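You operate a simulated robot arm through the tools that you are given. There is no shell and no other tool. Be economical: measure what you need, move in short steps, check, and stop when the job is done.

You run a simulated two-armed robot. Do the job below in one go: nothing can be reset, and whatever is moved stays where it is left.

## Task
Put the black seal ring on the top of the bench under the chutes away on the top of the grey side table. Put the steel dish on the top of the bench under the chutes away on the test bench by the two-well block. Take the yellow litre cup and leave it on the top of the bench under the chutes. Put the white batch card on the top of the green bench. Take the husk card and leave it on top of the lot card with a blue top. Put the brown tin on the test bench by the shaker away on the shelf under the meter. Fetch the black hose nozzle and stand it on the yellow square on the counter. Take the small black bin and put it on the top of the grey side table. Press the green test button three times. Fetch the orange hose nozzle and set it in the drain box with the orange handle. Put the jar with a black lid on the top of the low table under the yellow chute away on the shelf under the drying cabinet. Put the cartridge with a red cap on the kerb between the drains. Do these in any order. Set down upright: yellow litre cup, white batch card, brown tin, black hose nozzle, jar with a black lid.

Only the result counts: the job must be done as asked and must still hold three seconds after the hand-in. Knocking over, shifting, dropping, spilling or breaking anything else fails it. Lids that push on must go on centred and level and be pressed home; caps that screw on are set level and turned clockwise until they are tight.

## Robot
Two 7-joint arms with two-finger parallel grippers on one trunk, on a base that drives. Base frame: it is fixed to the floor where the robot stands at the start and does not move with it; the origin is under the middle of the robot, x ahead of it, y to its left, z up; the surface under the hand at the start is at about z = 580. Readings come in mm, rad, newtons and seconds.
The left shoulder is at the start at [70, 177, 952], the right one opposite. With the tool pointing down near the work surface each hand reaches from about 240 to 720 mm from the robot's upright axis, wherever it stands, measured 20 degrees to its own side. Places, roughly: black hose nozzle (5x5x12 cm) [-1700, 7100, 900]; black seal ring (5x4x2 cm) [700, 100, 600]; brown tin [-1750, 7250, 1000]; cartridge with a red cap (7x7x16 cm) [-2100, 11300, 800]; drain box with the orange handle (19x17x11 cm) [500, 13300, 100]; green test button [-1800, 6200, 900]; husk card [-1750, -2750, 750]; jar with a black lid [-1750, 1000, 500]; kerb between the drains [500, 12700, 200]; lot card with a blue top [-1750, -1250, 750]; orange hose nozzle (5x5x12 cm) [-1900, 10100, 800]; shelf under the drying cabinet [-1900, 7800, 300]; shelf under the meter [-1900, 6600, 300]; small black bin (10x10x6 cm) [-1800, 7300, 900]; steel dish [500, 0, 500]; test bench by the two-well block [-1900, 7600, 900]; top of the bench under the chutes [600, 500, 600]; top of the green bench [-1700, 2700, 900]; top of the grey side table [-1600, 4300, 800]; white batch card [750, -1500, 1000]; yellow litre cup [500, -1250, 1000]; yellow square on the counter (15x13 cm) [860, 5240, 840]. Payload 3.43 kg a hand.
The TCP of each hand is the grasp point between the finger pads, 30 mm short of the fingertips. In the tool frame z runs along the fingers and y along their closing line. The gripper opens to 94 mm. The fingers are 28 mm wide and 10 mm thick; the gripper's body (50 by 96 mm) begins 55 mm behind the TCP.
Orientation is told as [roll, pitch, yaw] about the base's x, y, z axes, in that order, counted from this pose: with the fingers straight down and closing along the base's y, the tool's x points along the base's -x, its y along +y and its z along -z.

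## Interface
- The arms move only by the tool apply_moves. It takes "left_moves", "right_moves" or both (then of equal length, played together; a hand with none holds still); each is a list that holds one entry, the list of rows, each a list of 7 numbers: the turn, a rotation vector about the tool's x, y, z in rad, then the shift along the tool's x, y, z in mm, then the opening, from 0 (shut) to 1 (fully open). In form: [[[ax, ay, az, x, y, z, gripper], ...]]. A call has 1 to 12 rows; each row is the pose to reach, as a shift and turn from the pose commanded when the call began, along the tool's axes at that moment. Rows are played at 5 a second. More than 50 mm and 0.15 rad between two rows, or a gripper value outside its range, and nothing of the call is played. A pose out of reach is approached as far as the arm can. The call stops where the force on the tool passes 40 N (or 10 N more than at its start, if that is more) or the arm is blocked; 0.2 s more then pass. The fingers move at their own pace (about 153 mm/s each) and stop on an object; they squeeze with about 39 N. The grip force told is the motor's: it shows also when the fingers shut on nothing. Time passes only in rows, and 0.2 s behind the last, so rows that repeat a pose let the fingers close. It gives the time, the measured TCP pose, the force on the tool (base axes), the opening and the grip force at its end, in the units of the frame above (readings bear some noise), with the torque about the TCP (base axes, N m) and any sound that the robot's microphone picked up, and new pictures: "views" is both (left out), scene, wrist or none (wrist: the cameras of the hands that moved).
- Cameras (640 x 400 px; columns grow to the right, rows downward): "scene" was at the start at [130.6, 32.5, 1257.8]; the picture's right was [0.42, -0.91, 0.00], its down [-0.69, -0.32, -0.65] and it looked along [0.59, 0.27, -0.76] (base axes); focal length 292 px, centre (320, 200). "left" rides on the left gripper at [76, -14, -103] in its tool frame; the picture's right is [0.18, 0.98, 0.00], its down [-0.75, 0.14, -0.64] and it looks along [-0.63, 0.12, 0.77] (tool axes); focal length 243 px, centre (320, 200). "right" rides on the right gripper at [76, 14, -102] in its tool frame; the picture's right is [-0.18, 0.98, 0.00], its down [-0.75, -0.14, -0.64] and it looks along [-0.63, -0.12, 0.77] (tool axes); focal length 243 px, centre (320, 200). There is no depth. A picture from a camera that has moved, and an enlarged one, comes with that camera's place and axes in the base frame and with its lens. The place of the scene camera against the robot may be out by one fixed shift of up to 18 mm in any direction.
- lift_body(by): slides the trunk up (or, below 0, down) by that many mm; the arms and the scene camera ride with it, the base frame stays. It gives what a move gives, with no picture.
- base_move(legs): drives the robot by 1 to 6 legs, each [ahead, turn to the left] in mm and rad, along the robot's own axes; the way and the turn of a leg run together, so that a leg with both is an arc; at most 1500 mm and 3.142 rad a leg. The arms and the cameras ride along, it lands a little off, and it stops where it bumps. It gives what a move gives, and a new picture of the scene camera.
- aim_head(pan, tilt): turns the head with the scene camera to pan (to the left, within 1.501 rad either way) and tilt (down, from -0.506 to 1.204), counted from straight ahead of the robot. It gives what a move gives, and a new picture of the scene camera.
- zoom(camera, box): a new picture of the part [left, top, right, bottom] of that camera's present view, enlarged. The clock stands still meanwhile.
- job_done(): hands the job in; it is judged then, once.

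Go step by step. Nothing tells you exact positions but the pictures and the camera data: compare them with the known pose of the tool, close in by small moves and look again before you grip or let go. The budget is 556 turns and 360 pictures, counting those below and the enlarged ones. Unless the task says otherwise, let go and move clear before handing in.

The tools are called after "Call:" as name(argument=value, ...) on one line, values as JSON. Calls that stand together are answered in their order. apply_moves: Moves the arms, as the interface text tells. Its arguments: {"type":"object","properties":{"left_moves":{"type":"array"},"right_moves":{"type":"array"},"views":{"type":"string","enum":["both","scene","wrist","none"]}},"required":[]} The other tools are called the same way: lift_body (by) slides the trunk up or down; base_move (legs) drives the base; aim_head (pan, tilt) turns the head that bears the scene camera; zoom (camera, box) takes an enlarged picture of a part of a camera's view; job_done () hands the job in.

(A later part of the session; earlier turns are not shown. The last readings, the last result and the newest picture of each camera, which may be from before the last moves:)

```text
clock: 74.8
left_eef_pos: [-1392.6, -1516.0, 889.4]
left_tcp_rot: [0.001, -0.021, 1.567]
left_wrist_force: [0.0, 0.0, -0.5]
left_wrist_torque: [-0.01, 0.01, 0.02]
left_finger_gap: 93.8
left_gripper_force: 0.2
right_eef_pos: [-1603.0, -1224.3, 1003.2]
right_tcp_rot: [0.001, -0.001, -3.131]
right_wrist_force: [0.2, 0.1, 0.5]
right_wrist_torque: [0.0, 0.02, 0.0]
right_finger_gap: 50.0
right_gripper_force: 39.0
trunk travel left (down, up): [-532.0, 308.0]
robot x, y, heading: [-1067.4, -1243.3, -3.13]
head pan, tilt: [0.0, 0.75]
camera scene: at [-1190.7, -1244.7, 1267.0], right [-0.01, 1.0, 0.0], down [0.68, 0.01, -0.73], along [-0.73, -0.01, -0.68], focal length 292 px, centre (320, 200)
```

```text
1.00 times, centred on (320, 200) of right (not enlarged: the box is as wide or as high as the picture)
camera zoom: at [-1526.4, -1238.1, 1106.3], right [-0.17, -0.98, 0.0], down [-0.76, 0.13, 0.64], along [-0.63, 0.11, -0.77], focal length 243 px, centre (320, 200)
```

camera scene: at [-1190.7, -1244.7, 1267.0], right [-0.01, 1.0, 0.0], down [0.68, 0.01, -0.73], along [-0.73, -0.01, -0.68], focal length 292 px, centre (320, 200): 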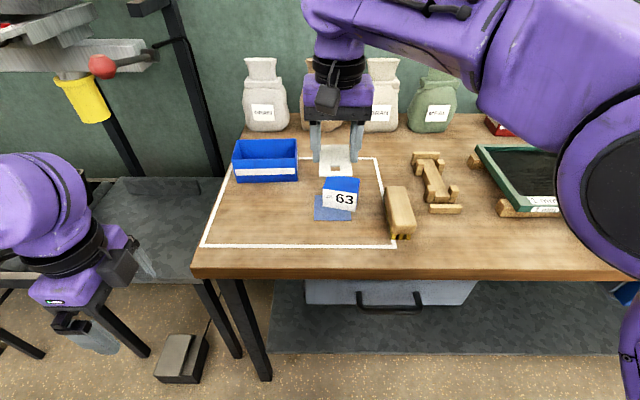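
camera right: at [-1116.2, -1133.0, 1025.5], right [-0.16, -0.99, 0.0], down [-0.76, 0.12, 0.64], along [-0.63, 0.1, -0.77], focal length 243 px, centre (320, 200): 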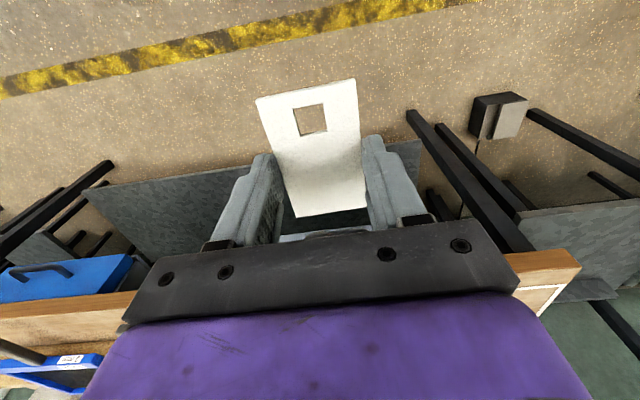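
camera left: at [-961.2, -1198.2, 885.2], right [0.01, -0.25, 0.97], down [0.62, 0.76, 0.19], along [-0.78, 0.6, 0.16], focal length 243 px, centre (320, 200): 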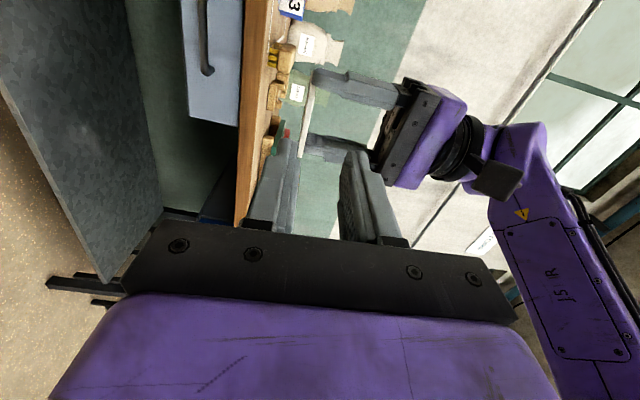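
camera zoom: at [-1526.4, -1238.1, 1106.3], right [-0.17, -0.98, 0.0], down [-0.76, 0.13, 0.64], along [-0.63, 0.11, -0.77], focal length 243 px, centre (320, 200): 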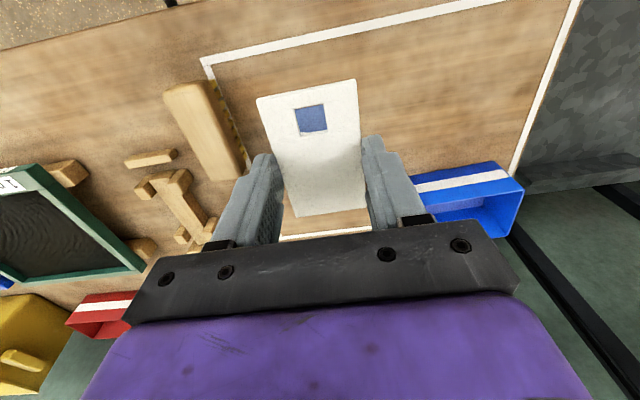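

The block's top centre is near [-1662,-1205,874] and it is turned about 0.24 rad. I'll bring the card over it, aligned, and look.

Call:
apply_moves(right_moves=[[[0, 0, 0.08, -20, -7, 0, 0.3], [0, 0, 0.16, -40, -14, 0, 0.3], [0, 0, 0.236, -59, -20, 0, 0.3], [0, 0, 0.236, -59, -20, 40, 0.3], [0, 0, 0.236, -59, -20, 85, 0.3], [0, 0, 0.236, -59, -20, 85, 0.3]]], views="both")

Call:
zoom(camera="scene", box=[290, 130, 410, 240])

```text
clock: 76.2
left_eef_pos: [-1391.3, -1515.7, 888.7]
left_tcp_rot: [-0.001, -0.021, 1.567]
left_wrist_force: [-0.3, 0.0, -0.3]
left_wrist_torque: [-0.04, 0.01, 0.0]
left_finger_gap: 94.2
left_gripper_force: 0.2
right_eef_pos: [-1661.2, -1205.7, 918.3]
right_tcp_rot: [0.001, -0.001, 2.916]
right_wrist_force: [0.8, -0.1, -0.2]
right_wrist_torque: [-0.01, 0.01, 0.01]
right_finger_gap: 50.3
right_gripper_force: 39.3
trunk travel left (down, up): [-532.0, 308.0]
robot x, y, heading: [-1069.2, -1242.6, -3.133]
head pan, tilt: [0.0, 0.75]
camera scene: at [-1190.2, -1244.4, 1267.1], right [-0.01, 1.0, 0.0], down [0.68, 0.01, -0.73], along [-0.73, -0.01, -0.68], focal length 292 px, centre (320, 200)
camera right: at [-1590.2, -1235.8, 1021.0], right [-0.4, -0.92, 0.0], down [-0.7, 0.31, 0.64], along [-0.59, 0.26, -0.77], focal length 243 px, centre (320, 200)
```

scene: 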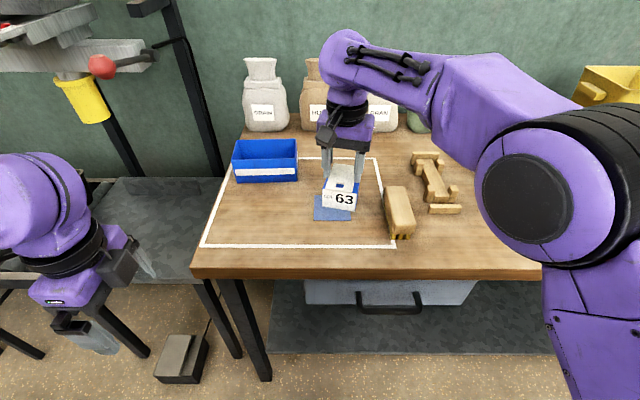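
right: 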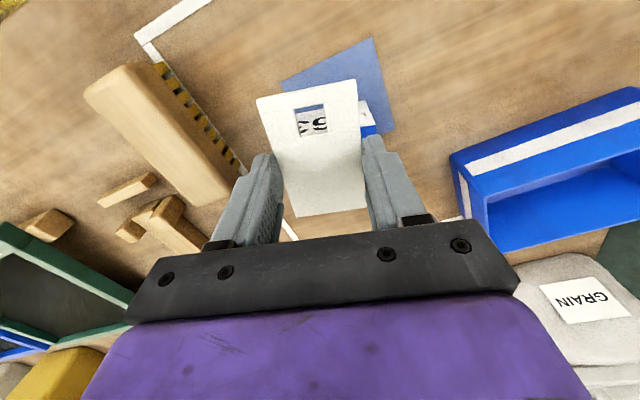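

```text
3.64 times, centred on (350, 185) of scene
camera zoom: at [-1190.2, -1244.4, 1267.1], right [-0.01, 1.0, 0.0], down [0.68, 0.01, -0.73], along [-0.73, -0.01, -0.68], focal length 1060 px, centre (211, 254)
```

zoom: 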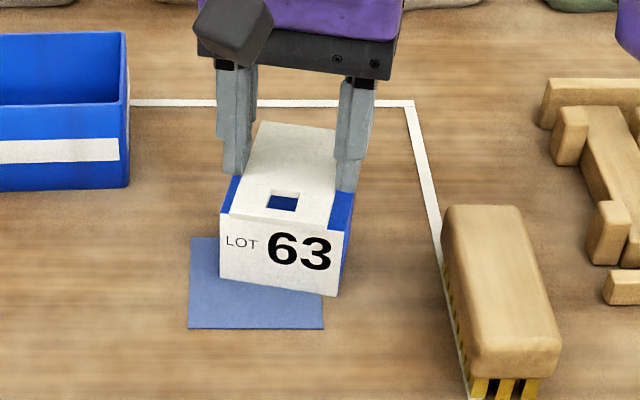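

Call:
apply_moves(right_moves=[[[0, 0, 0, 2, -2, 4, 0.3], [0, 0, 0, 2, -2, 8, 0.3], [0, 0, 0, 2, -2, 8, 0.3]]], views="none")

Call:
zoom(camera="scene", box=[320, 150, 380, 220])

```text
clock: 77.0
left_eef_pos: [-1392.6, -1516.1, 889.5]
left_tcp_rot: [0.0, -0.02, 1.567]
left_wrist_force: [0.5, 0.7, 0.0]
left_wrist_torque: [-0.02, -0.03, -0.03]
left_finger_gap: 93.9
left_gripper_force: 0.1
right_eef_pos: [-1658.9, -1204.3, 910.6]
right_tcp_rot: [0.0, 0.0, 2.918]
right_wrist_force: [0.1, 0.4, 0.2]
right_wrist_torque: [-0.01, 0.02, -0.01]
right_finger_gap: 50.2
right_gripper_force: 39.3
trunk travel left (down, up): [-532.0, 308.0]
robot x, y, heading: [-1071.9, -1241.4, -3.131]
head pan, tilt: [0.0, 0.75]
```

```text
5.71 times, centred on (350, 185) of scene
camera zoom: at [-1190.7, -1244.4, 1267.0], right [-0.01, 1.0, 0.0], down [0.68, 0.01, -0.73], along [-0.73, -0.01, -0.68], focal length 1666 px, centre (149, 286)
```

zoom: 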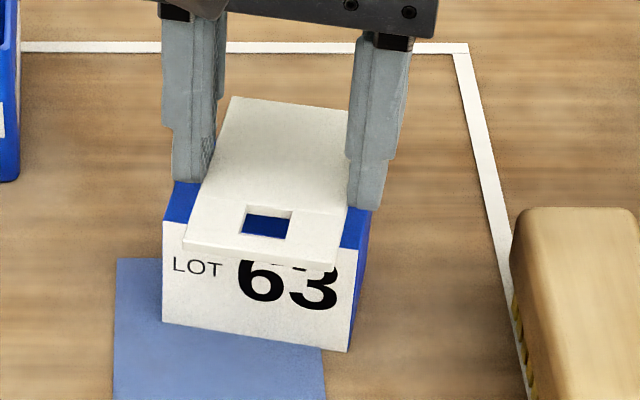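

Call:
apply_moves(right_moves=[[[0, 0, 0, 0, 0, 2, 0.3], [0, 0, 0, 0, 0, 4, 0.3], [0, 0, 0, 0, 0, 4, 0.3]]], views="none")

Call:
apply_moves(right_moves=[[[0, 0, 0, 0, 0, 2, 0.3], [0, 0, 0, 0, 0, 2, 0.3]]], views="none")

```text
clock: 77.8
left_eef_pos: [-1392.8, -1514.6, 889.9]
left_tcp_rot: [-0.001, -0.02, 1.567]
left_wrist_force: [0.4, -0.6, 0.4]
left_wrist_torque: [-0.02, -0.01, 0.0]
left_finger_gap: 94.1
left_gripper_force: 0.1
right_eef_pos: [-1659.0, -1203.4, 906.3]
right_tcp_rot: [0.0, 0.001, 2.917]
right_wrist_force: [-1.4, -0.3, -0.4]
right_wrist_torque: [0.03, 0.02, -0.02]
right_finger_gap: 50.4
right_gripper_force: 38.6
trunk travel left (down, up): [-532.0, 308.0]
robot x, y, heading: [-1068.6, -1243.5, -3.127]
head pan, tilt: [0.0, 0.75]
```

```text
clock: 78.4
left_eef_pos: [-1392.2, -1515.1, 890.3]
left_tcp_rot: [0.0, -0.021, 1.567]
left_wrist_force: [-0.5, 0.0, -0.6]
left_wrist_torque: [0.0, -0.01, 0.02]
left_finger_gap: 94.0
left_gripper_force: 0.1
right_eef_pos: [-1659.1, -1203.9, 905.0]
right_tcp_rot: [0.002, 0.0, 2.916]
right_wrist_force: [0.4, 0.5, 0.1]
right_wrist_torque: [0.02, -0.03, 0.02]
right_finger_gap: 50.4
right_gripper_force: 39.3
trunk travel left (down, up): [-532.0, 308.0]
robot x, y, heading: [-1068.7, -1239.9, -3.133]
head pan, tilt: [0.0, 0.75]
```

No contact yet, so I'll keep going down in 2 mm steps.

Call:
apply_moves(right_moves=[[[0, 0, 0, 0, 0, 2, 0.3], [0, 0, 0, 0, 0, 4, 0.3], [0, 0, 0, 0, 0, 4, 0.3]]], views="none")

Call:
zoom(camera="scene", box=[320, 150, 380, 220])

```text
clock: 79.2
left_eef_pos: [-1392.3, -1514.4, 889.5]
left_tcp_rot: [0.0, -0.021, 1.566]
left_wrist_force: [0.2, 0.4, 0.1]
left_wrist_torque: [-0.01, -0.02, 0.0]
left_finger_gap: 94.0
left_gripper_force: 0.1
right_eef_pos: [-1660.2, -1203.4, 900.3]
right_tcp_rot: [0.0, 0.0, 2.917]
right_wrist_force: [-0.1, 0.7, -0.8]
right_wrist_torque: [-0.01, 0.0, -0.03]
right_finger_gap: 50.6
right_gripper_force: 38.7
trunk travel left (down, up): [-532.0, 308.0]
robot x, y, heading: [-1070.8, -1243.8, -3.131]
head pan, tilt: [0.0, 0.75]
```

```text
5.71 times, centred on (350, 185) of scene
camera zoom: at [-1190.7, -1244.4, 1267.0], right [-0.01, 1.0, 0.0], down [0.68, 0.01, -0.73], along [-0.73, -0.01, -0.68], focal length 1666 px, centre (149, 286)
```

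zoom: 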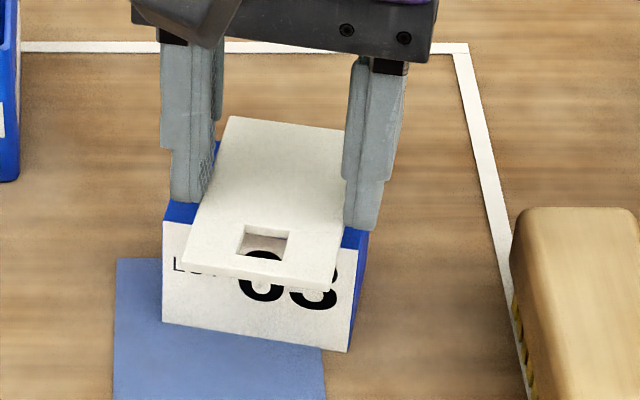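

Call:
apply_moves(right_moves=[[[0, 0, 0, 0, 0, 2, 0.3], [0, 0, 0, 0, 0, 2, 0.3]]], views="none")

Call:
apply_moves(right_moves=[[[0, 0, 0, 0, 0, 2, 0.3], [0, 0, 0, 0, 0, 2, 0.3]]], views="wrist")

```text
clock: 79.8
left_eef_pos: [-1392.1, -1515.8, 889.7]
left_tcp_rot: [0.001, -0.02, 1.567]
left_wrist_force: [0.1, -0.1, 0.0]
left_wrist_torque: [0.01, 0.0, 0.02]
left_finger_gap: 94.0
left_gripper_force: 0.2
right_eef_pos: [-1661.4, -1204.5, 898.4]
right_tcp_rot: [0.001, -0.002, 2.918]
right_wrist_force: [-0.9, 0.7, -1.0]
right_wrist_torque: [0.0, -0.01, 0.01]
right_finger_gap: 50.0
right_gripper_force: 38.7
trunk travel left (down, up): [-532.0, 308.0]
robot x, y, heading: [-1070.6, -1239.9, -3.13]
head pan, tilt: [0.0, 0.75]
```

```text
clock: 80.4
left_eef_pos: [-1391.6, -1513.9, 890.2]
left_tcp_rot: [0.0, -0.02, 1.567]
left_wrist_force: [-0.5, -0.9, -0.4]
left_wrist_torque: [0.04, -0.01, 0.0]
left_finger_gap: 94.1
left_gripper_force: 0.0
right_eef_pos: [-1661.0, -1204.4, 896.1]
right_tcp_rot: [0.001, 0.0, 2.916]
right_wrist_force: [0.1, -0.3, -0.2]
right_wrist_torque: [0.02, 0.0, 0.03]
right_finger_gap: 50.3
right_gripper_force: 38.9
trunk travel left (down, up): [-532.0, 308.0]
robot x, y, heading: [-1067.1, -1239.4, -3.132]
head pan, tilt: [0.0, 0.75]
camera right: at [-1588.7, -1234.8, 999.5], right [-0.4, -0.92, 0.0], down [-0.7, 0.31, 0.64], along [-0.59, 0.26, -0.77], focal length 243 px, centre (320, 200)
```

right: 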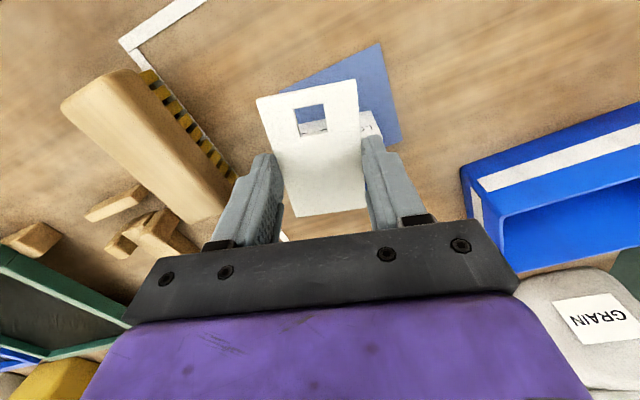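

The block top is lower, about z=857, and about 20 mm further away than I took it to be. I'll shift over it and look again.

Call:
apply_moves(right_moves=[[[0, 0, 0, 0, 0, -8, 0.3], [0, 0, 0, -10, 2, -8, 0.3], [0, 0, 0, -19.5, 4.5, -8, 0.3], [0, 0, 0, -19.5, 4.5, -2, 0.3], [0, 0, 0, -19.5, 4.5, -2, 0.3]]], views="wrist")

Call:
zoom(camera="scene", box=[320, 150, 380, 220])

```text
clock: 81.6
left_eef_pos: [-1392.3, -1515.2, 889.4]
left_tcp_rot: [0.0, -0.02, 1.568]
left_wrist_force: [0.1, 0.4, -0.3]
left_wrist_torque: [0.01, 0.03, 0.02]
left_finger_gap: 94.1
left_gripper_force: 0.1
right_eef_pos: [-1681.0, -1204.2, 898.7]
right_tcp_rot: [-0.001, 0.0, 2.916]
right_wrist_force: [-0.8, -0.6, -0.6]
right_wrist_torque: [0.0, 0.02, 0.04]
right_finger_gap: 50.3
right_gripper_force: 38.6
trunk travel left (down, up): [-532.0, 308.0]
robot x, y, heading: [-1069.5, -1240.1, -3.128]
head pan, tilt: [0.0, 0.75]
camera right: at [-1609.1, -1234.1, 1001.0], right [-0.4, -0.92, 0.0], down [-0.7, 0.31, 0.64], along [-0.59, 0.26, -0.77], focal length 243 px, centre (320, 200)
```

right: 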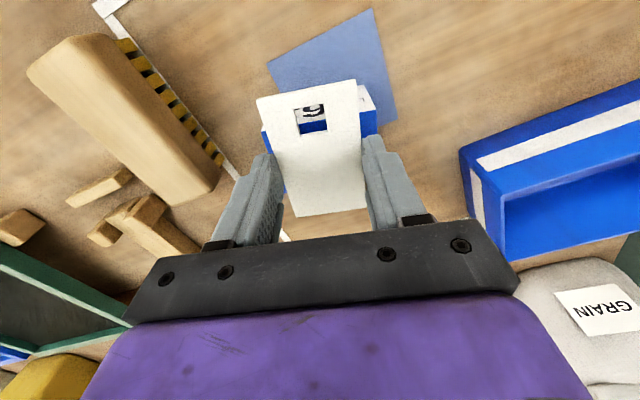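

```text
5.71 times, centred on (350, 185) of scene
camera zoom: at [-1190.8, -1244.4, 1267.0], right [-0.01, 1.0, 0.0], down [0.68, 0.01, -0.73], along [-0.73, -0.01, -0.68], focal length 1666 px, centre (149, 286)
```

zoom: 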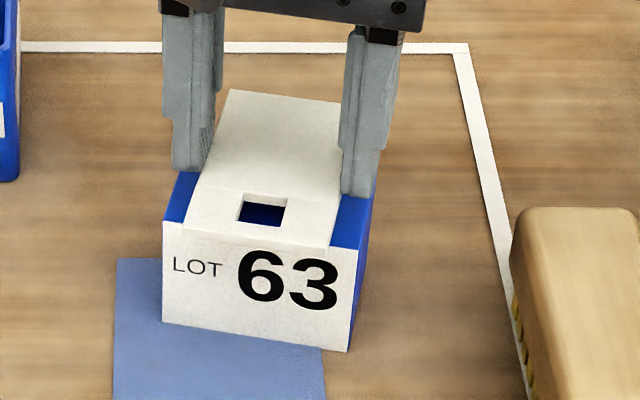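

Call:
apply_moves(right_moves=[[[0, 0, 0, 0, 0, 3, 0.3], [0, 0, 0, 0, 0, 6, 0.3], [0, 0, 0, 0, 0, 6, 0.3]]], views="none")

Call:
apply_moves(right_moves=[[[0, 0, 0, 0, 0, 2, 0.3], [0, 0, 0, 0, 0, 2, 0.3]]], views="none")

Call:
zoom(camera="scene", box=[320, 150, 380, 220])

```text
clock: 82.4
left_eef_pos: [-1391.8, -1515.1, 889.3]
left_tcp_rot: [-0.001, -0.02, 1.566]
left_wrist_force: [0.0, 0.5, -0.1]
left_wrist_torque: [-0.03, -0.01, 0.0]
left_finger_gap: 94.0
left_gripper_force: 0.0
right_eef_pos: [-1680.2, -1203.4, 891.7]
right_tcp_rot: [-0.001, 0.001, 2.917]
right_wrist_force: [-0.1, 1.1, 0.3]
right_wrist_torque: [-0.01, -0.02, -0.03]
right_finger_gap: 50.2
right_gripper_force: 39.6
trunk travel left (down, up): [-532.0, 308.0]
robot x, y, heading: [-1067.6, -1244.3, -3.127]
head pan, tilt: [0.0, 0.75]
```

```text
clock: 83.0
left_eef_pos: [-1391.7, -1514.8, 889.1]
left_tcp_rot: [0.001, -0.022, 1.567]
left_wrist_force: [-0.1, 0.3, 0.1]
left_wrist_torque: [-0.03, 0.0, -0.06]
left_finger_gap: 94.0
left_gripper_force: 0.1
right_eef_pos: [-1680.2, -1203.9, 889.6]
right_tcp_rot: [0.0, -0.001, 2.917]
right_wrist_force: [-0.2, 1.0, 0.0]
right_wrist_torque: [0.01, 0.03, 0.01]
right_finger_gap: 50.3
right_gripper_force: 39.3
trunk travel left (down, up): [-532.0, 308.0]
robot x, y, heading: [-1069.2, -1244.9, -3.129]
head pan, tilt: [0.0, 0.75]
```

```text
5.71 times, centred on (350, 185) of scene
camera zoom: at [-1190.7, -1244.4, 1267.0], right [-0.01, 1.0, 0.0], down [0.68, 0.01, -0.73], along [-0.73, -0.01, -0.68], focal length 1666 px, centre (149, 286)
```

zoom: 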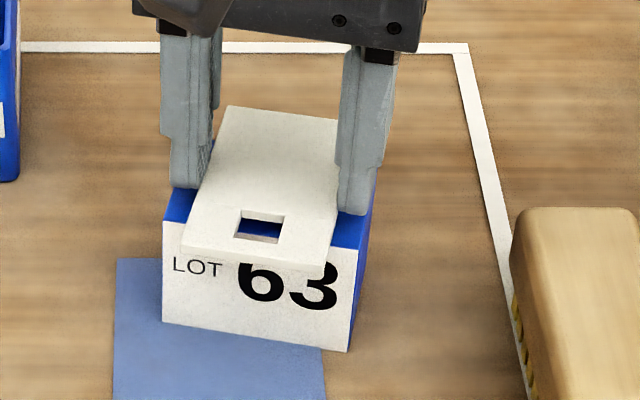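

Call:
apply_moves(right_moves=[[[0, 0, 0, 0, 0, 2, 0.3], [0, 0, 0, 0, 0, 2, 0.3]]], views="none")

Call:
apply_moves(right_moves=[[[0, 0, 0, 0, 0, 2, 0.3], [0, 0, 0, 0, 0, 2, 0.3]]], views="none")

Call:
apply_moves(right_moves=[[[0, 0, 0, 0, 0, 2, 0.3], [0, 0, 0, 0, 0, 2, 0.3]]], views="wrist")

Call:
zoom(camera="scene", box=[320, 150, 380, 220])

```text
clock: 83.6
left_eef_pos: [-1392.9, -1514.9, 889.6]
left_tcp_rot: [0.001, -0.02, 1.568]
left_wrist_force: [-0.2, -0.1, -0.9]
left_wrist_torque: [-0.02, -0.01, 0.05]
left_finger_gap: 94.0
left_gripper_force: 0.0
right_eef_pos: [-1679.9, -1204.4, 887.0]
right_tcp_rot: [0.0, -0.001, 2.916]
right_wrist_force: [0.7, 0.5, -0.3]
right_wrist_torque: [0.01, 0.0, 0.02]
right_finger_gap: 50.5
right_gripper_force: 38.8
trunk travel left (down, up): [-532.0, 308.0]
robot x, y, heading: [-1064.4, -1245.7, -3.132]
head pan, tilt: [0.0, 0.75]
```

```text
clock: 84.2
left_eef_pos: [-1392.5, -1514.2, 888.7]
left_tcp_rot: [-0.001, -0.022, 1.569]
left_wrist_force: [-0.1, -0.1, 0.3]
left_wrist_torque: [-0.03, -0.01, 0.03]
left_finger_gap: 94.3
left_gripper_force: 0.0
right_eef_pos: [-1681.0, -1204.2, 886.4]
right_tcp_rot: [-0.001, -0.001, 2.915]
right_wrist_force: [-0.5, -0.4, -0.6]
right_wrist_torque: [0.0, 0.0, 0.02]
right_finger_gap: 50.3
right_gripper_force: 38.8
trunk travel left (down, up): [-532.0, 308.0]
robot x, y, heading: [-1071.0, -1240.0, -3.129]
head pan, tilt: [0.0, 0.75]
```

```text
clock: 84.8
left_eef_pos: [-1392.7, -1514.9, 889.2]
left_tcp_rot: [0.0, -0.021, 1.568]
left_wrist_force: [-0.2, 0.4, -0.3]
left_wrist_torque: [-0.01, 0.0, 0.02]
left_finger_gap: 94.0
left_gripper_force: 0.1
right_eef_pos: [-1680.4, -1204.0, 883.9]
right_tcp_rot: [0.0, 0.0, 2.917]
right_wrist_force: [0.6, 0.0, 0.6]
right_wrist_torque: [0.01, 0.02, 0.04]
right_finger_gap: 50.5
right_gripper_force: 39.1
trunk travel left (down, up): [-532.0, 308.0]
robot x, y, heading: [-1071.9, -1240.3, -3.127]
head pan, tilt: [0.0, 0.75]
camera right: at [-1608.9, -1234.7, 987.4], right [-0.4, -0.92, 0.0], down [-0.7, 0.31, 0.64], along [-0.59, 0.26, -0.77], focal length 243 px, centre (320, 200)
```

right: 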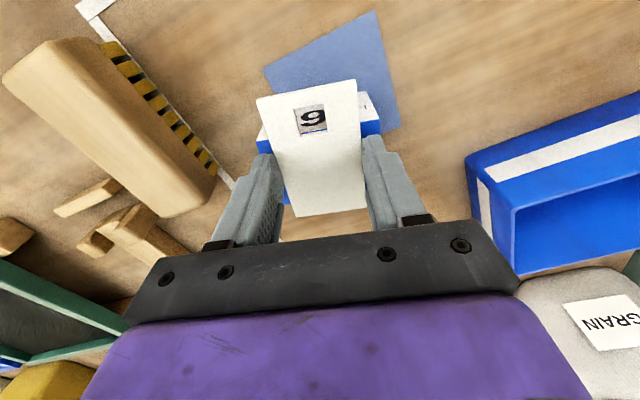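

```text
5.71 times, centred on (350, 185) of scene
camera zoom: at [-1190.7, -1244.4, 1267.0], right [-0.01, 1.0, 0.0], down [0.68, 0.01, -0.73], along [-0.73, -0.01, -0.68], focal length 1666 px, centre (149, 286)
```

zoom: 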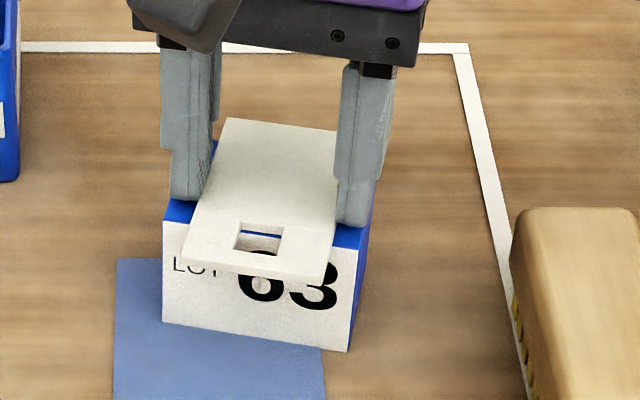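

Call:
apply_moves(right_moves=[[[0, 0, 0, 0, 0, -4, 0.3], [0, 0, 0, -8, 2, -4, 0.3], [0, 0, 0, -8, 2, 0, 0.3], [0, 0, 0, -8, 2, 2, 0.3], [0, 0, 0, -8, 2, 2, 0.3]]], views="wrist")

Call:
zoom(camera="scene", box=[320, 150, 380, 220])

```text
clock: 86.0
left_eef_pos: [-1392.5, -1515.5, 889.8]
left_tcp_rot: [-0.001, -0.02, 1.568]
left_wrist_force: [0.3, -0.9, 0.5]
left_wrist_torque: [-0.02, 0.04, -0.01]
left_finger_gap: 94.1
left_gripper_force: 0.0
right_eef_pos: [-1687.4, -1204.4, 883.7]
right_tcp_rot: [0.002, -0.002, 2.916]
right_wrist_force: [-2.5, 0.1, 10.3]
right_wrist_torque: [-0.3, 0.11, -0.06]
right_finger_gap: 50.1
right_gripper_force: 39.0
trunk travel left (down, up): [-532.0, 308.0]
robot x, y, heading: [-1067.7, -1241.4, -3.128]
head pan, tilt: [0.0, 0.75]
camera right: at [-1615.9, -1234.7, 986.8], right [-0.4, -0.92, 0.0], down [-0.7, 0.31, 0.64], along [-0.59, 0.26, -0.77], focal length 243 px, centre (320, 200)
```

right: 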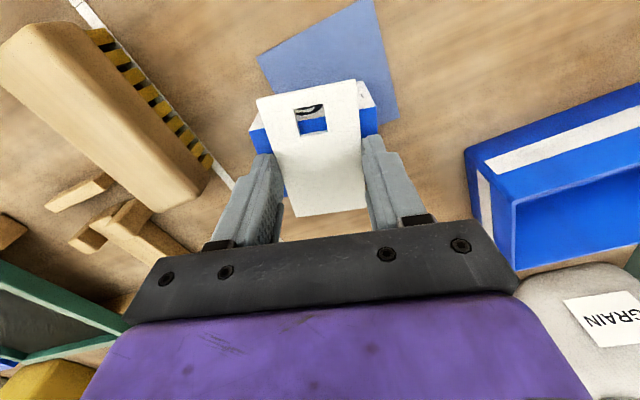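

```text
5.71 times, centred on (350, 185) of scene
camera zoom: at [-1189.7, -1244.4, 1267.3], right [-0.01, 1.0, 0.0], down [0.68, 0.01, -0.73], along [-0.73, -0.01, -0.68], focal length 1666 px, centre (149, 286)
```

zoom: 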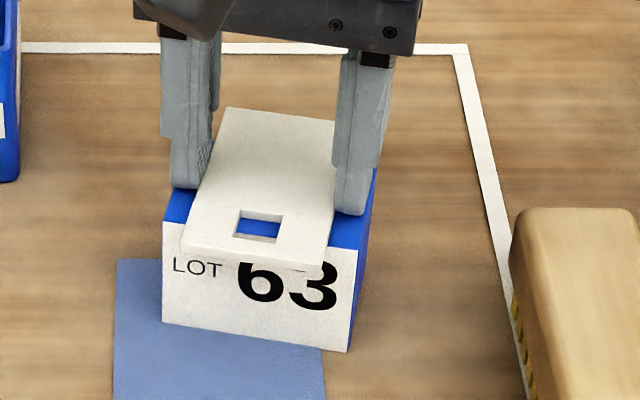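

Contact at 10 N and the card sits on the block. I'll release and lift away.

Call:
apply_moves(right_moves=[[[0, 0, 0, 0, 0, -1, 0.3], [0, 0, 0, 0, 0, -1, 0.8], [0, 0, 0, 0, 0, -1, 0.8], [0, 0, 0, 0, 0, -1, 0.8], [0, 0, 0, 0, 0, -30, 0.8], [0, 0, 0, 0, 0, -70, 0.8], [0, 0, 0, 0, 0, -115, 0.8]]], views="wrist")

Call:
zoom(camera="scene", box=[290, 130, 410, 240])

```text
clock: 87.6
left_eef_pos: [-1392.0, -1514.6, 889.8]
left_tcp_rot: [0.001, -0.02, 1.568]
left_wrist_force: [1.1, -0.3, 1.2]
left_wrist_torque: [-0.02, -0.01, 0.02]
left_finger_gap: 94.1
left_gripper_force: 0.1
right_eef_pos: [-1689.0, -1197.3, 995.5]
right_tcp_rot: [0.001, 0.002, 2.913]
right_wrist_force: [-0.8, 0.7, 0.8]
right_wrist_torque: [-0.01, -0.03, 0.02]
right_finger_gap: 74.7
right_gripper_force: 0.2
right hand out of reach, approached as far as the arm can: row 7
trunk travel left (down, up): [-532.0, 308.0]
robot x, y, heading: [-1070.0, -1242.3, -3.124]
head pan, tilt: [0.0, 0.75]
camera right: at [-1616.8, -1227.4, 1098.1], right [-0.4, -0.92, 0.0], down [-0.7, 0.31, 0.64], along [-0.59, 0.26, -0.77], focal length 243 px, centre (320, 200)
```

right: 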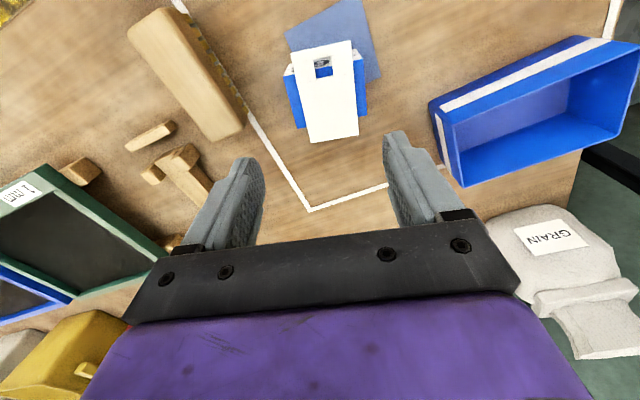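

```text
3.64 times, centred on (350, 185) of scene
camera zoom: at [-1191.8, -1244.3, 1266.9], right [-0.01, 1.0, 0.0], down [0.68, 0.01, -0.73], along [-0.73, -0.01, -0.68], focal length 1060 px, centre (211, 254)
```

zoom: 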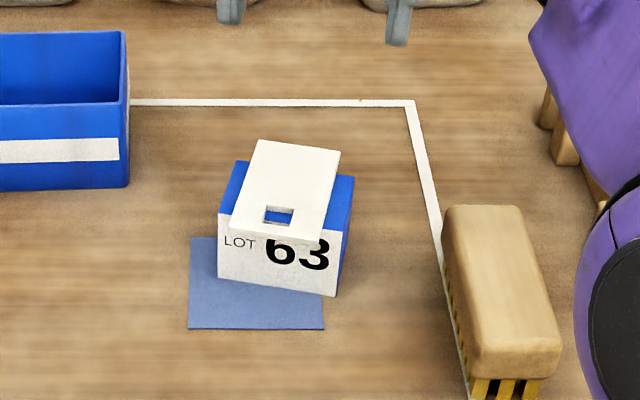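

The husk card is done. I'll tuck the right arm and turn round to find the yellow cup and the white card on the opposite bench.

Call:
apply_moves(right_moves=[[[0, 0, -0.03, 25, -36, 0, 1], [0, 0, -0.06, 49, -76, 0, 1], [0, 0, -0.09, 73, -115, 0, 1], [0, 0, -0.12, 98, -153, 0, 1], [0, 0, -0.15, 122, -191, 0, 1], [0, 0, -0.18, 146, -230, 20, 1], [0, 0, -0.21, 171, -268, 50, 1], [0, 0, -0.236, 195, -306, 80, 1]]], views="none")

Call:
base_move(legs=[[-550, 0], [0, 3.13]])

```text
refused: row 7 steps farther than a row can; nothing moved
```

```text
clock: 98.1
left_eef_pos: [-224.3, -948.4, 889.5]
left_tcp_rot: [0.001, -0.021, -1.535]
left_wrist_force: [0.2, -0.3, 0.9]
left_wrist_torque: [0.04, -0.02, 0.02]
left_finger_gap: 94.0
left_gripper_force: 0.0
right_eef_pos: [82.6, -1254.3, 996.0]
right_tcp_rot: [0.001, -0.001, -0.184]
right_wrist_force: [0.6, 0.4, -0.4]
right_wrist_torque: [0.0, 0.01, 0.0]
right_finger_gap: 75.3
right_gripper_force: 0.0
trunk travel left (down, up): [-532.0, 308.0]
robot x, y, heading: [-539.2, -1231.7, 0.055]
head pan, tilt: [0.0, 0.75]
camera scene: at [-394.2, -1227.3, 1267.0], right [0.05, -1.0, 0.0], down [-0.68, -0.04, -0.73], along [0.73, 0.04, -0.68], focal length 292 px, centre (320, 200)
```

scene: 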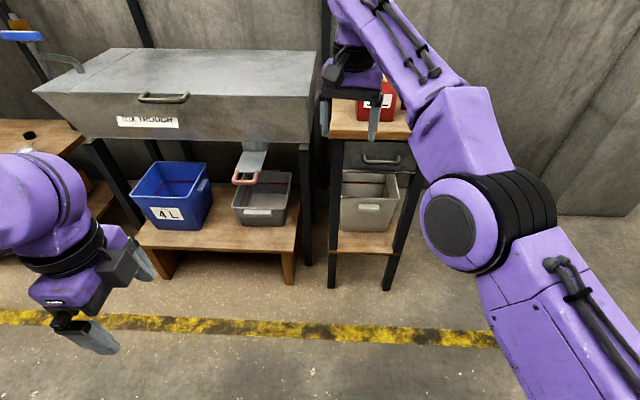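

Call:
apply_moves(right_moves=[[[0, 0, -0.03, 22, -36, 10, 1], [0, 0, -0.06, 44, -72, 20, 1], [0, 0, -0.09, 66, -108, 30, 1], [0, 0, -0.12, 88, -144, 40, 1], [0, 0, -0.15, 110, -180, 50, 1], [0, 0, -0.18, 132, -216, 60, 1], [0, 0, -0.21, 154, -252, 70, 1], [0, 0, -0.236, 176, -288, 80, 1], [0, 0, -0.236, 198, -324, 90, 1]]], views="none")

Call:
aim_head(pan=-0.3, tilt=0.4)

```text
clock: 100.1
left_eef_pos: [-224.5, -948.4, 889.2]
left_tcp_rot: [0.001, -0.021, -1.535]
left_wrist_force: [-0.2, -0.5, 0.3]
left_wrist_torque: [0.01, -0.03, 0.01]
left_finger_gap: 94.0
left_gripper_force: 0.0
right_eef_pos: [129.7, -1538.2, 976.4]
right_tcp_rot: [0.0, -0.003, 0.052]
right_wrist_force: [-0.5, 0.8, 0.3]
right_wrist_torque: [0.02, -0.03, 0.02]
right_finger_gap: 94.0
right_gripper_force: 0.0
right hand out of reach, approached as far as the arm can: row 1, 2, 3, 4, 5, 6, 7, 8, 9
trunk travel left (down, up): [-532.0, 308.0]
robot x, y, heading: [-536.4, -1233.1, 0.053]
head pan, tilt: [0.0, 0.75]
```

```text
clock: 100.9
left_eef_pos: [-223.9, -949.5, 890.6]
left_tcp_rot: [-0.001, -0.021, -1.534]
left_wrist_force: [0.3, -1.1, -0.6]
left_wrist_torque: [-0.01, -0.01, -0.01]
left_finger_gap: 93.9
left_gripper_force: 0.0
right_eef_pos: [131.0, -1537.8, 975.7]
right_tcp_rot: [0.002, -0.001, 0.05]
right_wrist_force: [-0.5, 0.4, 1.0]
right_wrist_torque: [-0.01, -0.04, 0.0]
right_finger_gap: 94.0
right_gripper_force: 0.1
trunk travel left (down, up): [-532.0, 308.0]
robot x, y, heading: [-543.0, -1233.4, 0.053]
head pan, tilt: [-0.3, 0.4]
camera scene: at [-387.1, -1254.6, 1298.1], right [-0.24, -0.97, 0.0], down [-0.38, 0.09, -0.92], along [0.89, -0.22, -0.39], focal length 292 px, centre (320, 200)
```

scene: 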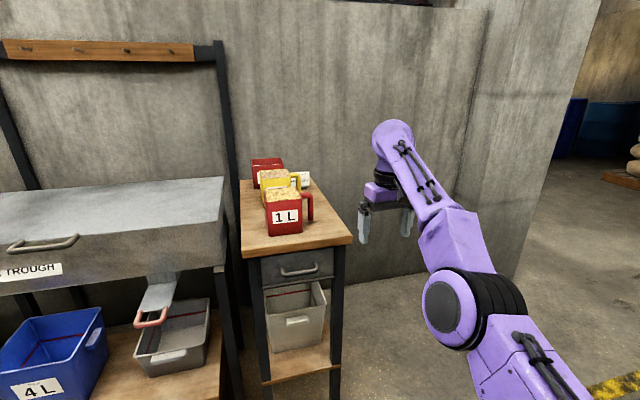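

Call:
apply_moves(right_moves=[[[0, 0, 0, 40, 0, 10, 1], [0, 0, 0, 80, 0, 20, 1], [0, 0, 0, 120, 0, 30, 1], [0, 0, 0, 160, 0, 40, 1]]], views="none")

```text
clock: 101.9
left_eef_pos: [-224.5, -947.8, 888.7]
left_tcp_rot: [0.0, -0.02, -1.534]
left_wrist_force: [0.1, -0.1, -0.2]
left_wrist_torque: [-0.02, 0.01, 0.0]
left_finger_gap: 94.0
left_gripper_force: 0.0
right_eef_pos: [119.2, -1567.8, 993.4]
right_tcp_rot: [0.0, 0.0, 0.051]
right_wrist_force: [0.1, 0.2, -0.5]
right_wrist_torque: [-0.02, 0.03, -0.02]
right_finger_gap: 93.8
right_gripper_force: 0.1
right hand out of reach, approached as far as the arm can: row 1, 2, 3, 4
trunk travel left (down, up): [-532.0, 308.0]
robot x, y, heading: [-536.6, -1235.2, 0.058]
head pan, tilt: [-0.3, 0.4]
```

Call:
apply_moves(right_moves=[[[0, 0, 0, 0, 0, 40, 1], [0, 0, 0, 0, 0, 80, 1], [0, 0, 0, 0, 0, 120, 1]]], views="scene")

```text
clock: 102.7
left_eef_pos: [-223.3, -949.4, 888.6]
left_tcp_rot: [-0.003, -0.021, -1.534]
left_wrist_force: [-0.6, -0.4, 0.3]
left_wrist_torque: [0.0, -0.02, 0.01]
left_finger_gap: 93.8
left_gripper_force: 0.1
right_eef_pos: [153.0, -1572.8, 881.4]
right_tcp_rot: [-0.001, -0.001, 0.051]
right_wrist_force: [0.1, 0.3, -0.1]
right_wrist_torque: [0.0, -0.02, 0.06]
right_finger_gap: 93.9
right_gripper_force: 0.1
right hand out of reach, approached as far as the arm can: row 1, 2, 3
trunk travel left (down, up): [-532.0, 308.0]
robot x, y, heading: [-537.5, -1234.2, 0.06]
head pan, tilt: [-0.3, 0.4]
camera scene: at [-385.9, -1255.2, 1298.0], right [-0.24, -0.97, 0.0], down [-0.38, 0.1, -0.92], along [0.89, -0.22, -0.39], focal length 292 px, centre (320, 200)
```

scene: 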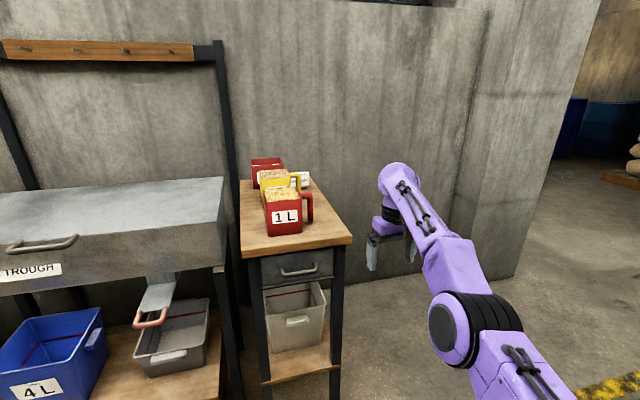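

Call:
apply_moves(right_moves=[[[0, 0, 0, 45, 0, 0, 1], [0, 0, 0, 90, 0, 0, 1], [0, 0, 0, 135, 0, 0, 1], [0, 0, 0, 180, 0, 0, 1], [0, 0, 0, 225, 0, 0, 1], [0, 0, 0, 270, 0, 0, 1], [0, 0, 0, 300, 0, 0, 1]]], views="none")

```text
clock: 104.3
left_eef_pos: [-225.0, -949.5, 889.2]
left_tcp_rot: [-0.001, -0.021, -1.533]
left_wrist_force: [0.8, -0.2, 0.2]
left_wrist_torque: [0.01, -0.03, -0.04]
left_finger_gap: 94.1
left_gripper_force: 0.1
right_eef_pos: [115.2, -1647.5, 955.3]
right_tcp_rot: [0.002, -0.001, 0.052]
right_wrist_force: [0.1, 0.7, 0.8]
right_wrist_torque: [-0.02, 0.03, 0.01]
right_finger_gap: 93.8
right_gripper_force: 0.1
right hand out of reach, approached as far as the arm can: row 1, 2, 3, 4, 5, 6, 7
trunk travel left (down, up): [-532.0, 308.0]
robot x, y, heading: [-536.7, -1234.7, 0.051]
head pan, tilt: [-0.3, 0.4]
```

Call:
apply_moves(right_moves=[[[0, 0, 0, 45, 0, 0, 1], [0, 0, 0, 90, 0, 0, 1], [0, 0, 0, 135, 0, 0, 1], [0, 0, 0, 180, 0, 0, 1], [0, 0, 0, 225, 0, 0, 1], [0, 0, 0, 270, 0, 0, 1]]], views="none")

```text
clock: 105.7
left_eef_pos: [-223.5, -949.3, 888.9]
left_tcp_rot: [0.0, -0.022, -1.534]
left_wrist_force: [0.9, 1.2, 0.1]
left_wrist_torque: [-0.01, 0.02, 0.02]
left_finger_gap: 94.1
left_gripper_force: 0.0
right_eef_pos: [53.3, -1734.4, 1020.1]
right_tcp_rot: [0.003, 0.0, 0.051]
right_wrist_force: [0.9, -0.3, -0.6]
right_wrist_torque: [-0.02, 0.03, 0.01]
right_finger_gap: 93.8
right_gripper_force: 0.0
right hand out of reach, approached as far as the arm can: row 1, 2, 3, 4, 5, 6
trunk travel left (down, up): [-532.0, 308.0]
robot x, y, heading: [-536.0, -1233.0, 0.055]
head pan, tilt: [-0.3, 0.4]
```

Call:
apply_moves(right_moves=[[[0, 0, 0, 15, 35, 20, 1], [0, 0, 0, 30, 70, 40, 1], [0, 0, 0, 45, 105, 60, 1], [0, 0, 0, 60, 140, 80, 1], [0, 0, 0, 75, 175, 100, 1], [0, 0, 0, 90, 210, 120, 1], [0, 0, 0, 105, 245, 140, 1]]], views="none")

```text
clock: 107.3
left_eef_pos: [-225.0, -949.0, 889.6]
left_tcp_rot: [0.001, -0.023, -1.534]
left_wrist_force: [-1.0, -0.1, 0.3]
left_wrist_torque: [-0.02, 0.03, -0.01]
left_finger_gap: 94.1
left_gripper_force: 0.1
right_eef_pos: [144.0, -1526.8, 936.8]
right_tcp_rot: [-0.001, -0.001, 0.049]
right_wrist_force: [-0.6, -0.1, 0.9]
right_wrist_torque: [-0.03, 0.03, 0.01]
right_finger_gap: 94.1
right_gripper_force: 0.1
right hand out of reach, approached as far as the arm can: row 1, 2, 3, 4, 5, 6, 7
trunk travel left (down, up): [-532.0, 308.0]
robot x, y, heading: [-537.1, -1233.2, 0.055]
head pan, tilt: [-0.3, 0.4]
```

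Call:
apply_moves(right_moves=[[[0, 0, 0, 48, 0, 0, 1], [0, 0, 0, 96, 0, 0, 1], [0, 0, 0, 144, 0, 0, 1], [0, 0, 0, 192, 0, 0, 1], [0, 0, 0, 240, 0, 0, 1], [0, 0, 0, 288, 0, 0, 1], [0, 0, 0, 336, 0, 0, 1], [0, 0, 0, 384, 0, 0, 1], [0, 0, 0, 432, 0, 0, 1], [0, 0, 0, 480, 0, 0, 1]]], views="none")

```text
clock: 109.5
left_eef_pos: [-226.9, -958.1, 894.6]
left_tcp_rot: [0.003, -0.01, -1.534]
left_wrist_force: [-1.1, -1.5, -0.4]
left_wrist_torque: [0.14, -0.08, 0.05]
left_finger_gap: 93.8
left_gripper_force: 0.1
right_eef_pos: [42.5, -1742.2, 1031.5]
right_tcp_rot: [0.013, -0.003, 0.052]
right_wrist_force: [-1.4, -2.6, -1.1]
right_wrist_torque: [0.18, -0.05, 0.03]
right_finger_gap: 93.9
right_gripper_force: 0.1
right hand out of reach, approached as far as the arm can: row 1, 2, 3, 4, 5, 6, 7, 8, 9, 10
trunk travel left (down, up): [-532.0, 308.0]
robot x, y, heading: [-537.7, -1236.2, 0.052]
head pan, tilt: [-0.3, 0.4]
```

Call:
apply_moves(right_moves=[[[0, 0.14, 0, 0, 0, 0, 1], [0, 0.28, 0, 0, 0, 0, 1], [0, 0.42, 0, 0, 0, 0, 1], [0, 0.56, 0, 0, 0, 0, 1], [0, 0.7, 0, 0, 0, 0, 1], [0, 0.7, 0, 0, 0, 0, 1]]], views="none")

Call:
apply_moves(right_moves=[[[0, -0.14, 0, 0, 0, 0, 1], [0, -0.28, 0, 0, 0, 0, 1], [0, -0.42, 0, 0, 0, 0, 1], [0, -0.56, 0, 0, 0, 0, 1], [0, -0.7, 0, 0, 0, 0, 1], [0, -0.84, 0, 0, 0, 0, 1], [0, -0.98, 0, 0, 0, 0, 1], [0, -1.12, 0, 0, 0, 0, 1], [0, -1.12, 0, 0, 0, 0, 1]]], views="scene")

```text
clock: 110.9
left_eef_pos: [-220.9, -940.8, 885.1]
left_tcp_rot: [-0.005, -0.034, -1.534]
left_wrist_force: [1.1, 0.2, -0.8]
left_wrist_torque: [-0.12, 0.07, 0.04]
left_finger_gap: 94.0
left_gripper_force: 0.1
right_eef_pos: [-18.2, -1683.0, 935.5]
right_tcp_rot: [-0.003, 0.677, 0.084]
right_wrist_force: [0.3, 1.8, 0.8]
right_wrist_torque: [-0.13, -0.01, 0.1]
right_finger_gap: 94.1
right_gripper_force: 0.1
right hand out of reach, approached as far as the arm can: row 1, 2, 3, 4, 5, 6
trunk travel left (down, up): [-532.0, 308.0]
robot x, y, heading: [-542.7, -1235.1, 0.056]
head pan, tilt: [-0.3, 0.4]
```

```text
clock: 112.9
left_eef_pos: [-223.4, -947.9, 889.1]
left_tcp_rot: [-0.001, -0.022, -1.533]
left_wrist_force: [0.0, -0.4, 0.5]
left_wrist_torque: [-0.02, 0.02, 0.03]
left_finger_gap: 94.1
left_gripper_force: 0.1
right_eef_pos: [-25.9, -1698.2, 930.7]
right_tcp_rot: [-0.001, -0.421, 0.051]
right_wrist_force: [-0.9, 0.4, -0.5]
right_wrist_torque: [-0.01, 0.0, 0.0]
right_finger_gap: 94.2
right_gripper_force: 0.0
trunk travel left (down, up): [-532.0, 308.0]
robot x, y, heading: [-537.9, -1231.1, 0.054]
head pan, tilt: [-0.3, 0.4]
camera scene: at [-386.6, -1254.3, 1298.1], right [-0.24, -0.97, 0.0], down [-0.38, 0.09, -0.92], along [0.89, -0.22, -0.39], focal length 292 px, centre (320, 200)
```

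scene: 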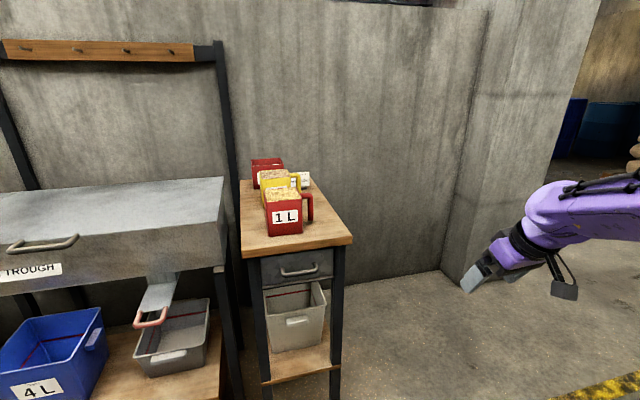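

The right arm had locked out straight and is now freed. I'll tuck it properly and level it.

Call:
apply_moves(right_moves=[[[0, 0.07, 0, 24, 29, -6, 1], [0, 0.14, 0, 48, 58, -12, 1], [0, 0.21, 0, 72, 87, -18, 1], [0, 0.28, 0, 96, 116, -25, 1], [0, 0.35, 0, 120, 145, -31, 1], [0, 0.421, 0, 143, 173, -37, 1], [0, 0.421, 0, 143, 173, -37, 1]]], views="none")

Call:
zoom(camera="scene", box=[225, 140, 365, 260])

```text
clock: 114.5
left_eef_pos: [-224.2, -949.7, 890.0]
left_tcp_rot: [0.001, -0.021, -1.534]
left_wrist_force: [0.6, -0.2, 0.1]
left_wrist_torque: [0.04, 0.04, 0.02]
left_finger_gap: 94.0
left_gripper_force: 0.1
right_eef_pos: [-148.1, -1561.1, 882.3]
right_tcp_rot: [0.02, 0.002, 0.047]
right_wrist_force: [0.1, 0.3, 0.5]
right_wrist_torque: [0.03, 0.01, 0.0]
right_finger_gap: 93.8
right_gripper_force: 0.0
right hand out of reach, approached as far as the arm can: row 5, 6, 7
trunk travel left (down, up): [-532.0, 308.0]
robot x, y, heading: [-536.0, -1232.2, 0.048]
head pan, tilt: [-0.3, 0.4]
```

```text
3.33 times, centred on (295, 200) of scene
camera zoom: at [-387.1, -1255.2, 1298.1], right [-0.24, -0.97, 0.0], down [-0.38, 0.1, -0.92], along [0.89, -0.22, -0.39], focal length 972 px, centre (403, 200)
```

zoom: 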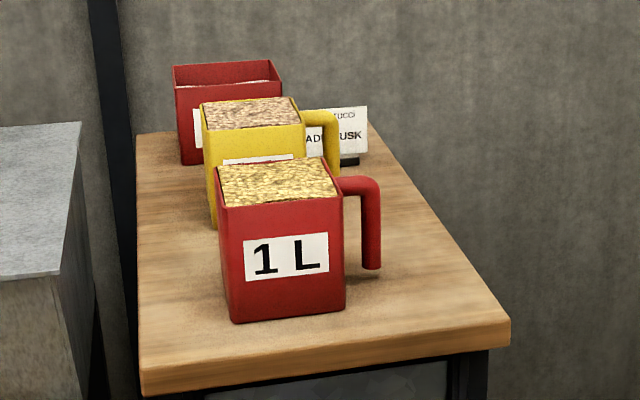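

The yellow cup is full of grain, with its handle on the -y side, and the white card stands behind it. The table is best approached from its free south side, so I'll drive round there.

Call:
base_move(legs=[[0, -1.62], [850, 0], [0, 1.571], [1150, 0], [0, 1.571]])

```text
clock: 133.7
left_eef_pos: [762.7, -1692.2, 891.9]
left_tcp_rot: [0.009, -0.027, -1.182]
left_wrist_force: [-0.1, -0.4, 0.5]
left_wrist_torque: [0.02, 0.01, 0.0]
left_finger_gap: 94.0
left_gripper_force: 0.1
right_eef_pos: [1039.0, -2243.7, 887.3]
right_tcp_rot: [0.025, 0.004, 0.389]
right_wrist_force: [-45.2, -5.2, 26.0]
right_wrist_torque: [0.45, -5.58, -0.18]
right_finger_gap: 94.2
right_gripper_force: 0.0
trunk travel left (down, up): [-532.0, 308.0]
robot x, y, heading: [575.8, -2069.2, 0.393]
head pan, tilt: [-0.3, 0.4]
stopped in leg 5: the force on the tool passed its limit at 119 N (the readings are from after the stop); the commanded pose is now the measured one
camera scene: at [711.5, -2039.3, 1299.8], right [0.09, -1.0, 0.0], down [-0.38, -0.04, -0.93], along [0.92, 0.09, -0.38], focal length 292 px, centre (320, 200)
```

scene: 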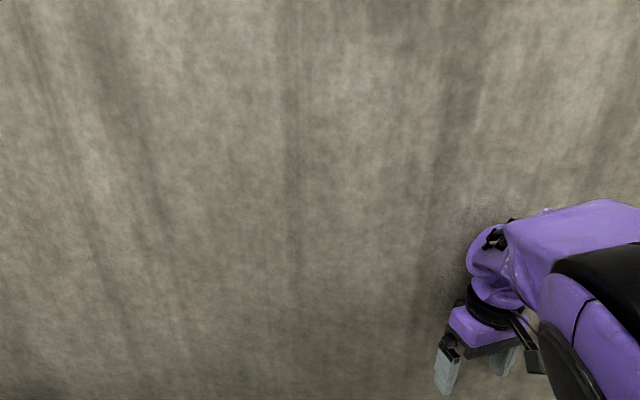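

The right hand touched the wall. I'll back off, then finish the turn with more room.

Call:
base_move(legs=[[-280, 0], [0, 1.178]])

Call:
aim_head(pan=0, tilt=0.55)

```text
clock: 138.6
left_eef_pos: [45.7, -1851.7, 890.0]
left_tcp_rot: [0.001, -0.018, 0.004]
left_wrist_force: [0.1, 1.3, 0.0]
left_wrist_torque: [-0.04, 0.03, 0.01]
left_finger_gap: 94.1
left_gripper_force: 0.0
right_eef_pos: [662.9, -1804.0, 879.8]
right_tcp_rot: [0.026, 0.016, 1.574]
right_wrist_force: [-0.7, 0.8, 0.3]
right_wrist_torque: [-0.01, 0.02, -0.02]
right_finger_gap: 94.1
right_gripper_force: 0.1
trunk travel left (down, up): [-532.0, 308.0]
robot x, y, heading: [320.4, -2176.8, 1.582]
head pan, tilt: [-0.3, 0.4]
camera scene: at [357.2, -2036.6, 1298.1], right [0.96, -0.28, 0.0], down [-0.11, -0.37, -0.92], along [0.26, 0.88, -0.39], focal length 292 px, centre (320, 200)
```

scene: 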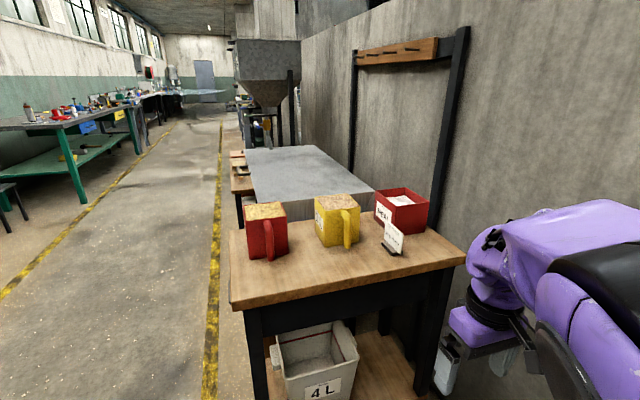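

```text
clock: 139.4
left_eef_pos: [47.0, -1854.4, 888.5]
left_tcp_rot: [0.001, -0.021, 0.005]
left_wrist_force: [0.2, 0.4, -0.6]
left_wrist_torque: [-0.01, 0.03, 0.0]
left_finger_gap: 93.8
left_gripper_force: 0.2
right_eef_pos: [662.3, -1804.8, 879.8]
right_tcp_rot: [0.028, 0.015, 1.572]
right_wrist_force: [0.1, 0.5, -0.2]
right_wrist_torque: [0.01, -0.01, 0.04]
right_finger_gap: 94.1
right_gripper_force: 0.1
trunk travel left (down, up): [-532.0, 308.0]
robot x, y, heading: [318.3, -2168.4, 1.583]
head pan, tilt: [0.0, 0.55]
camera scene: at [330.1, -2035.6, 1284.5], right [1.0, 0.01, 0.0], down [0.01, -0.52, -0.85], along [-0.01, 0.85, -0.52], focal length 292 px, centre (320, 200)
```

scene: 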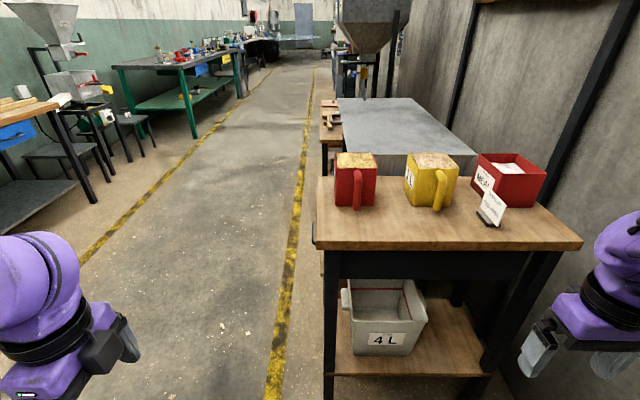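

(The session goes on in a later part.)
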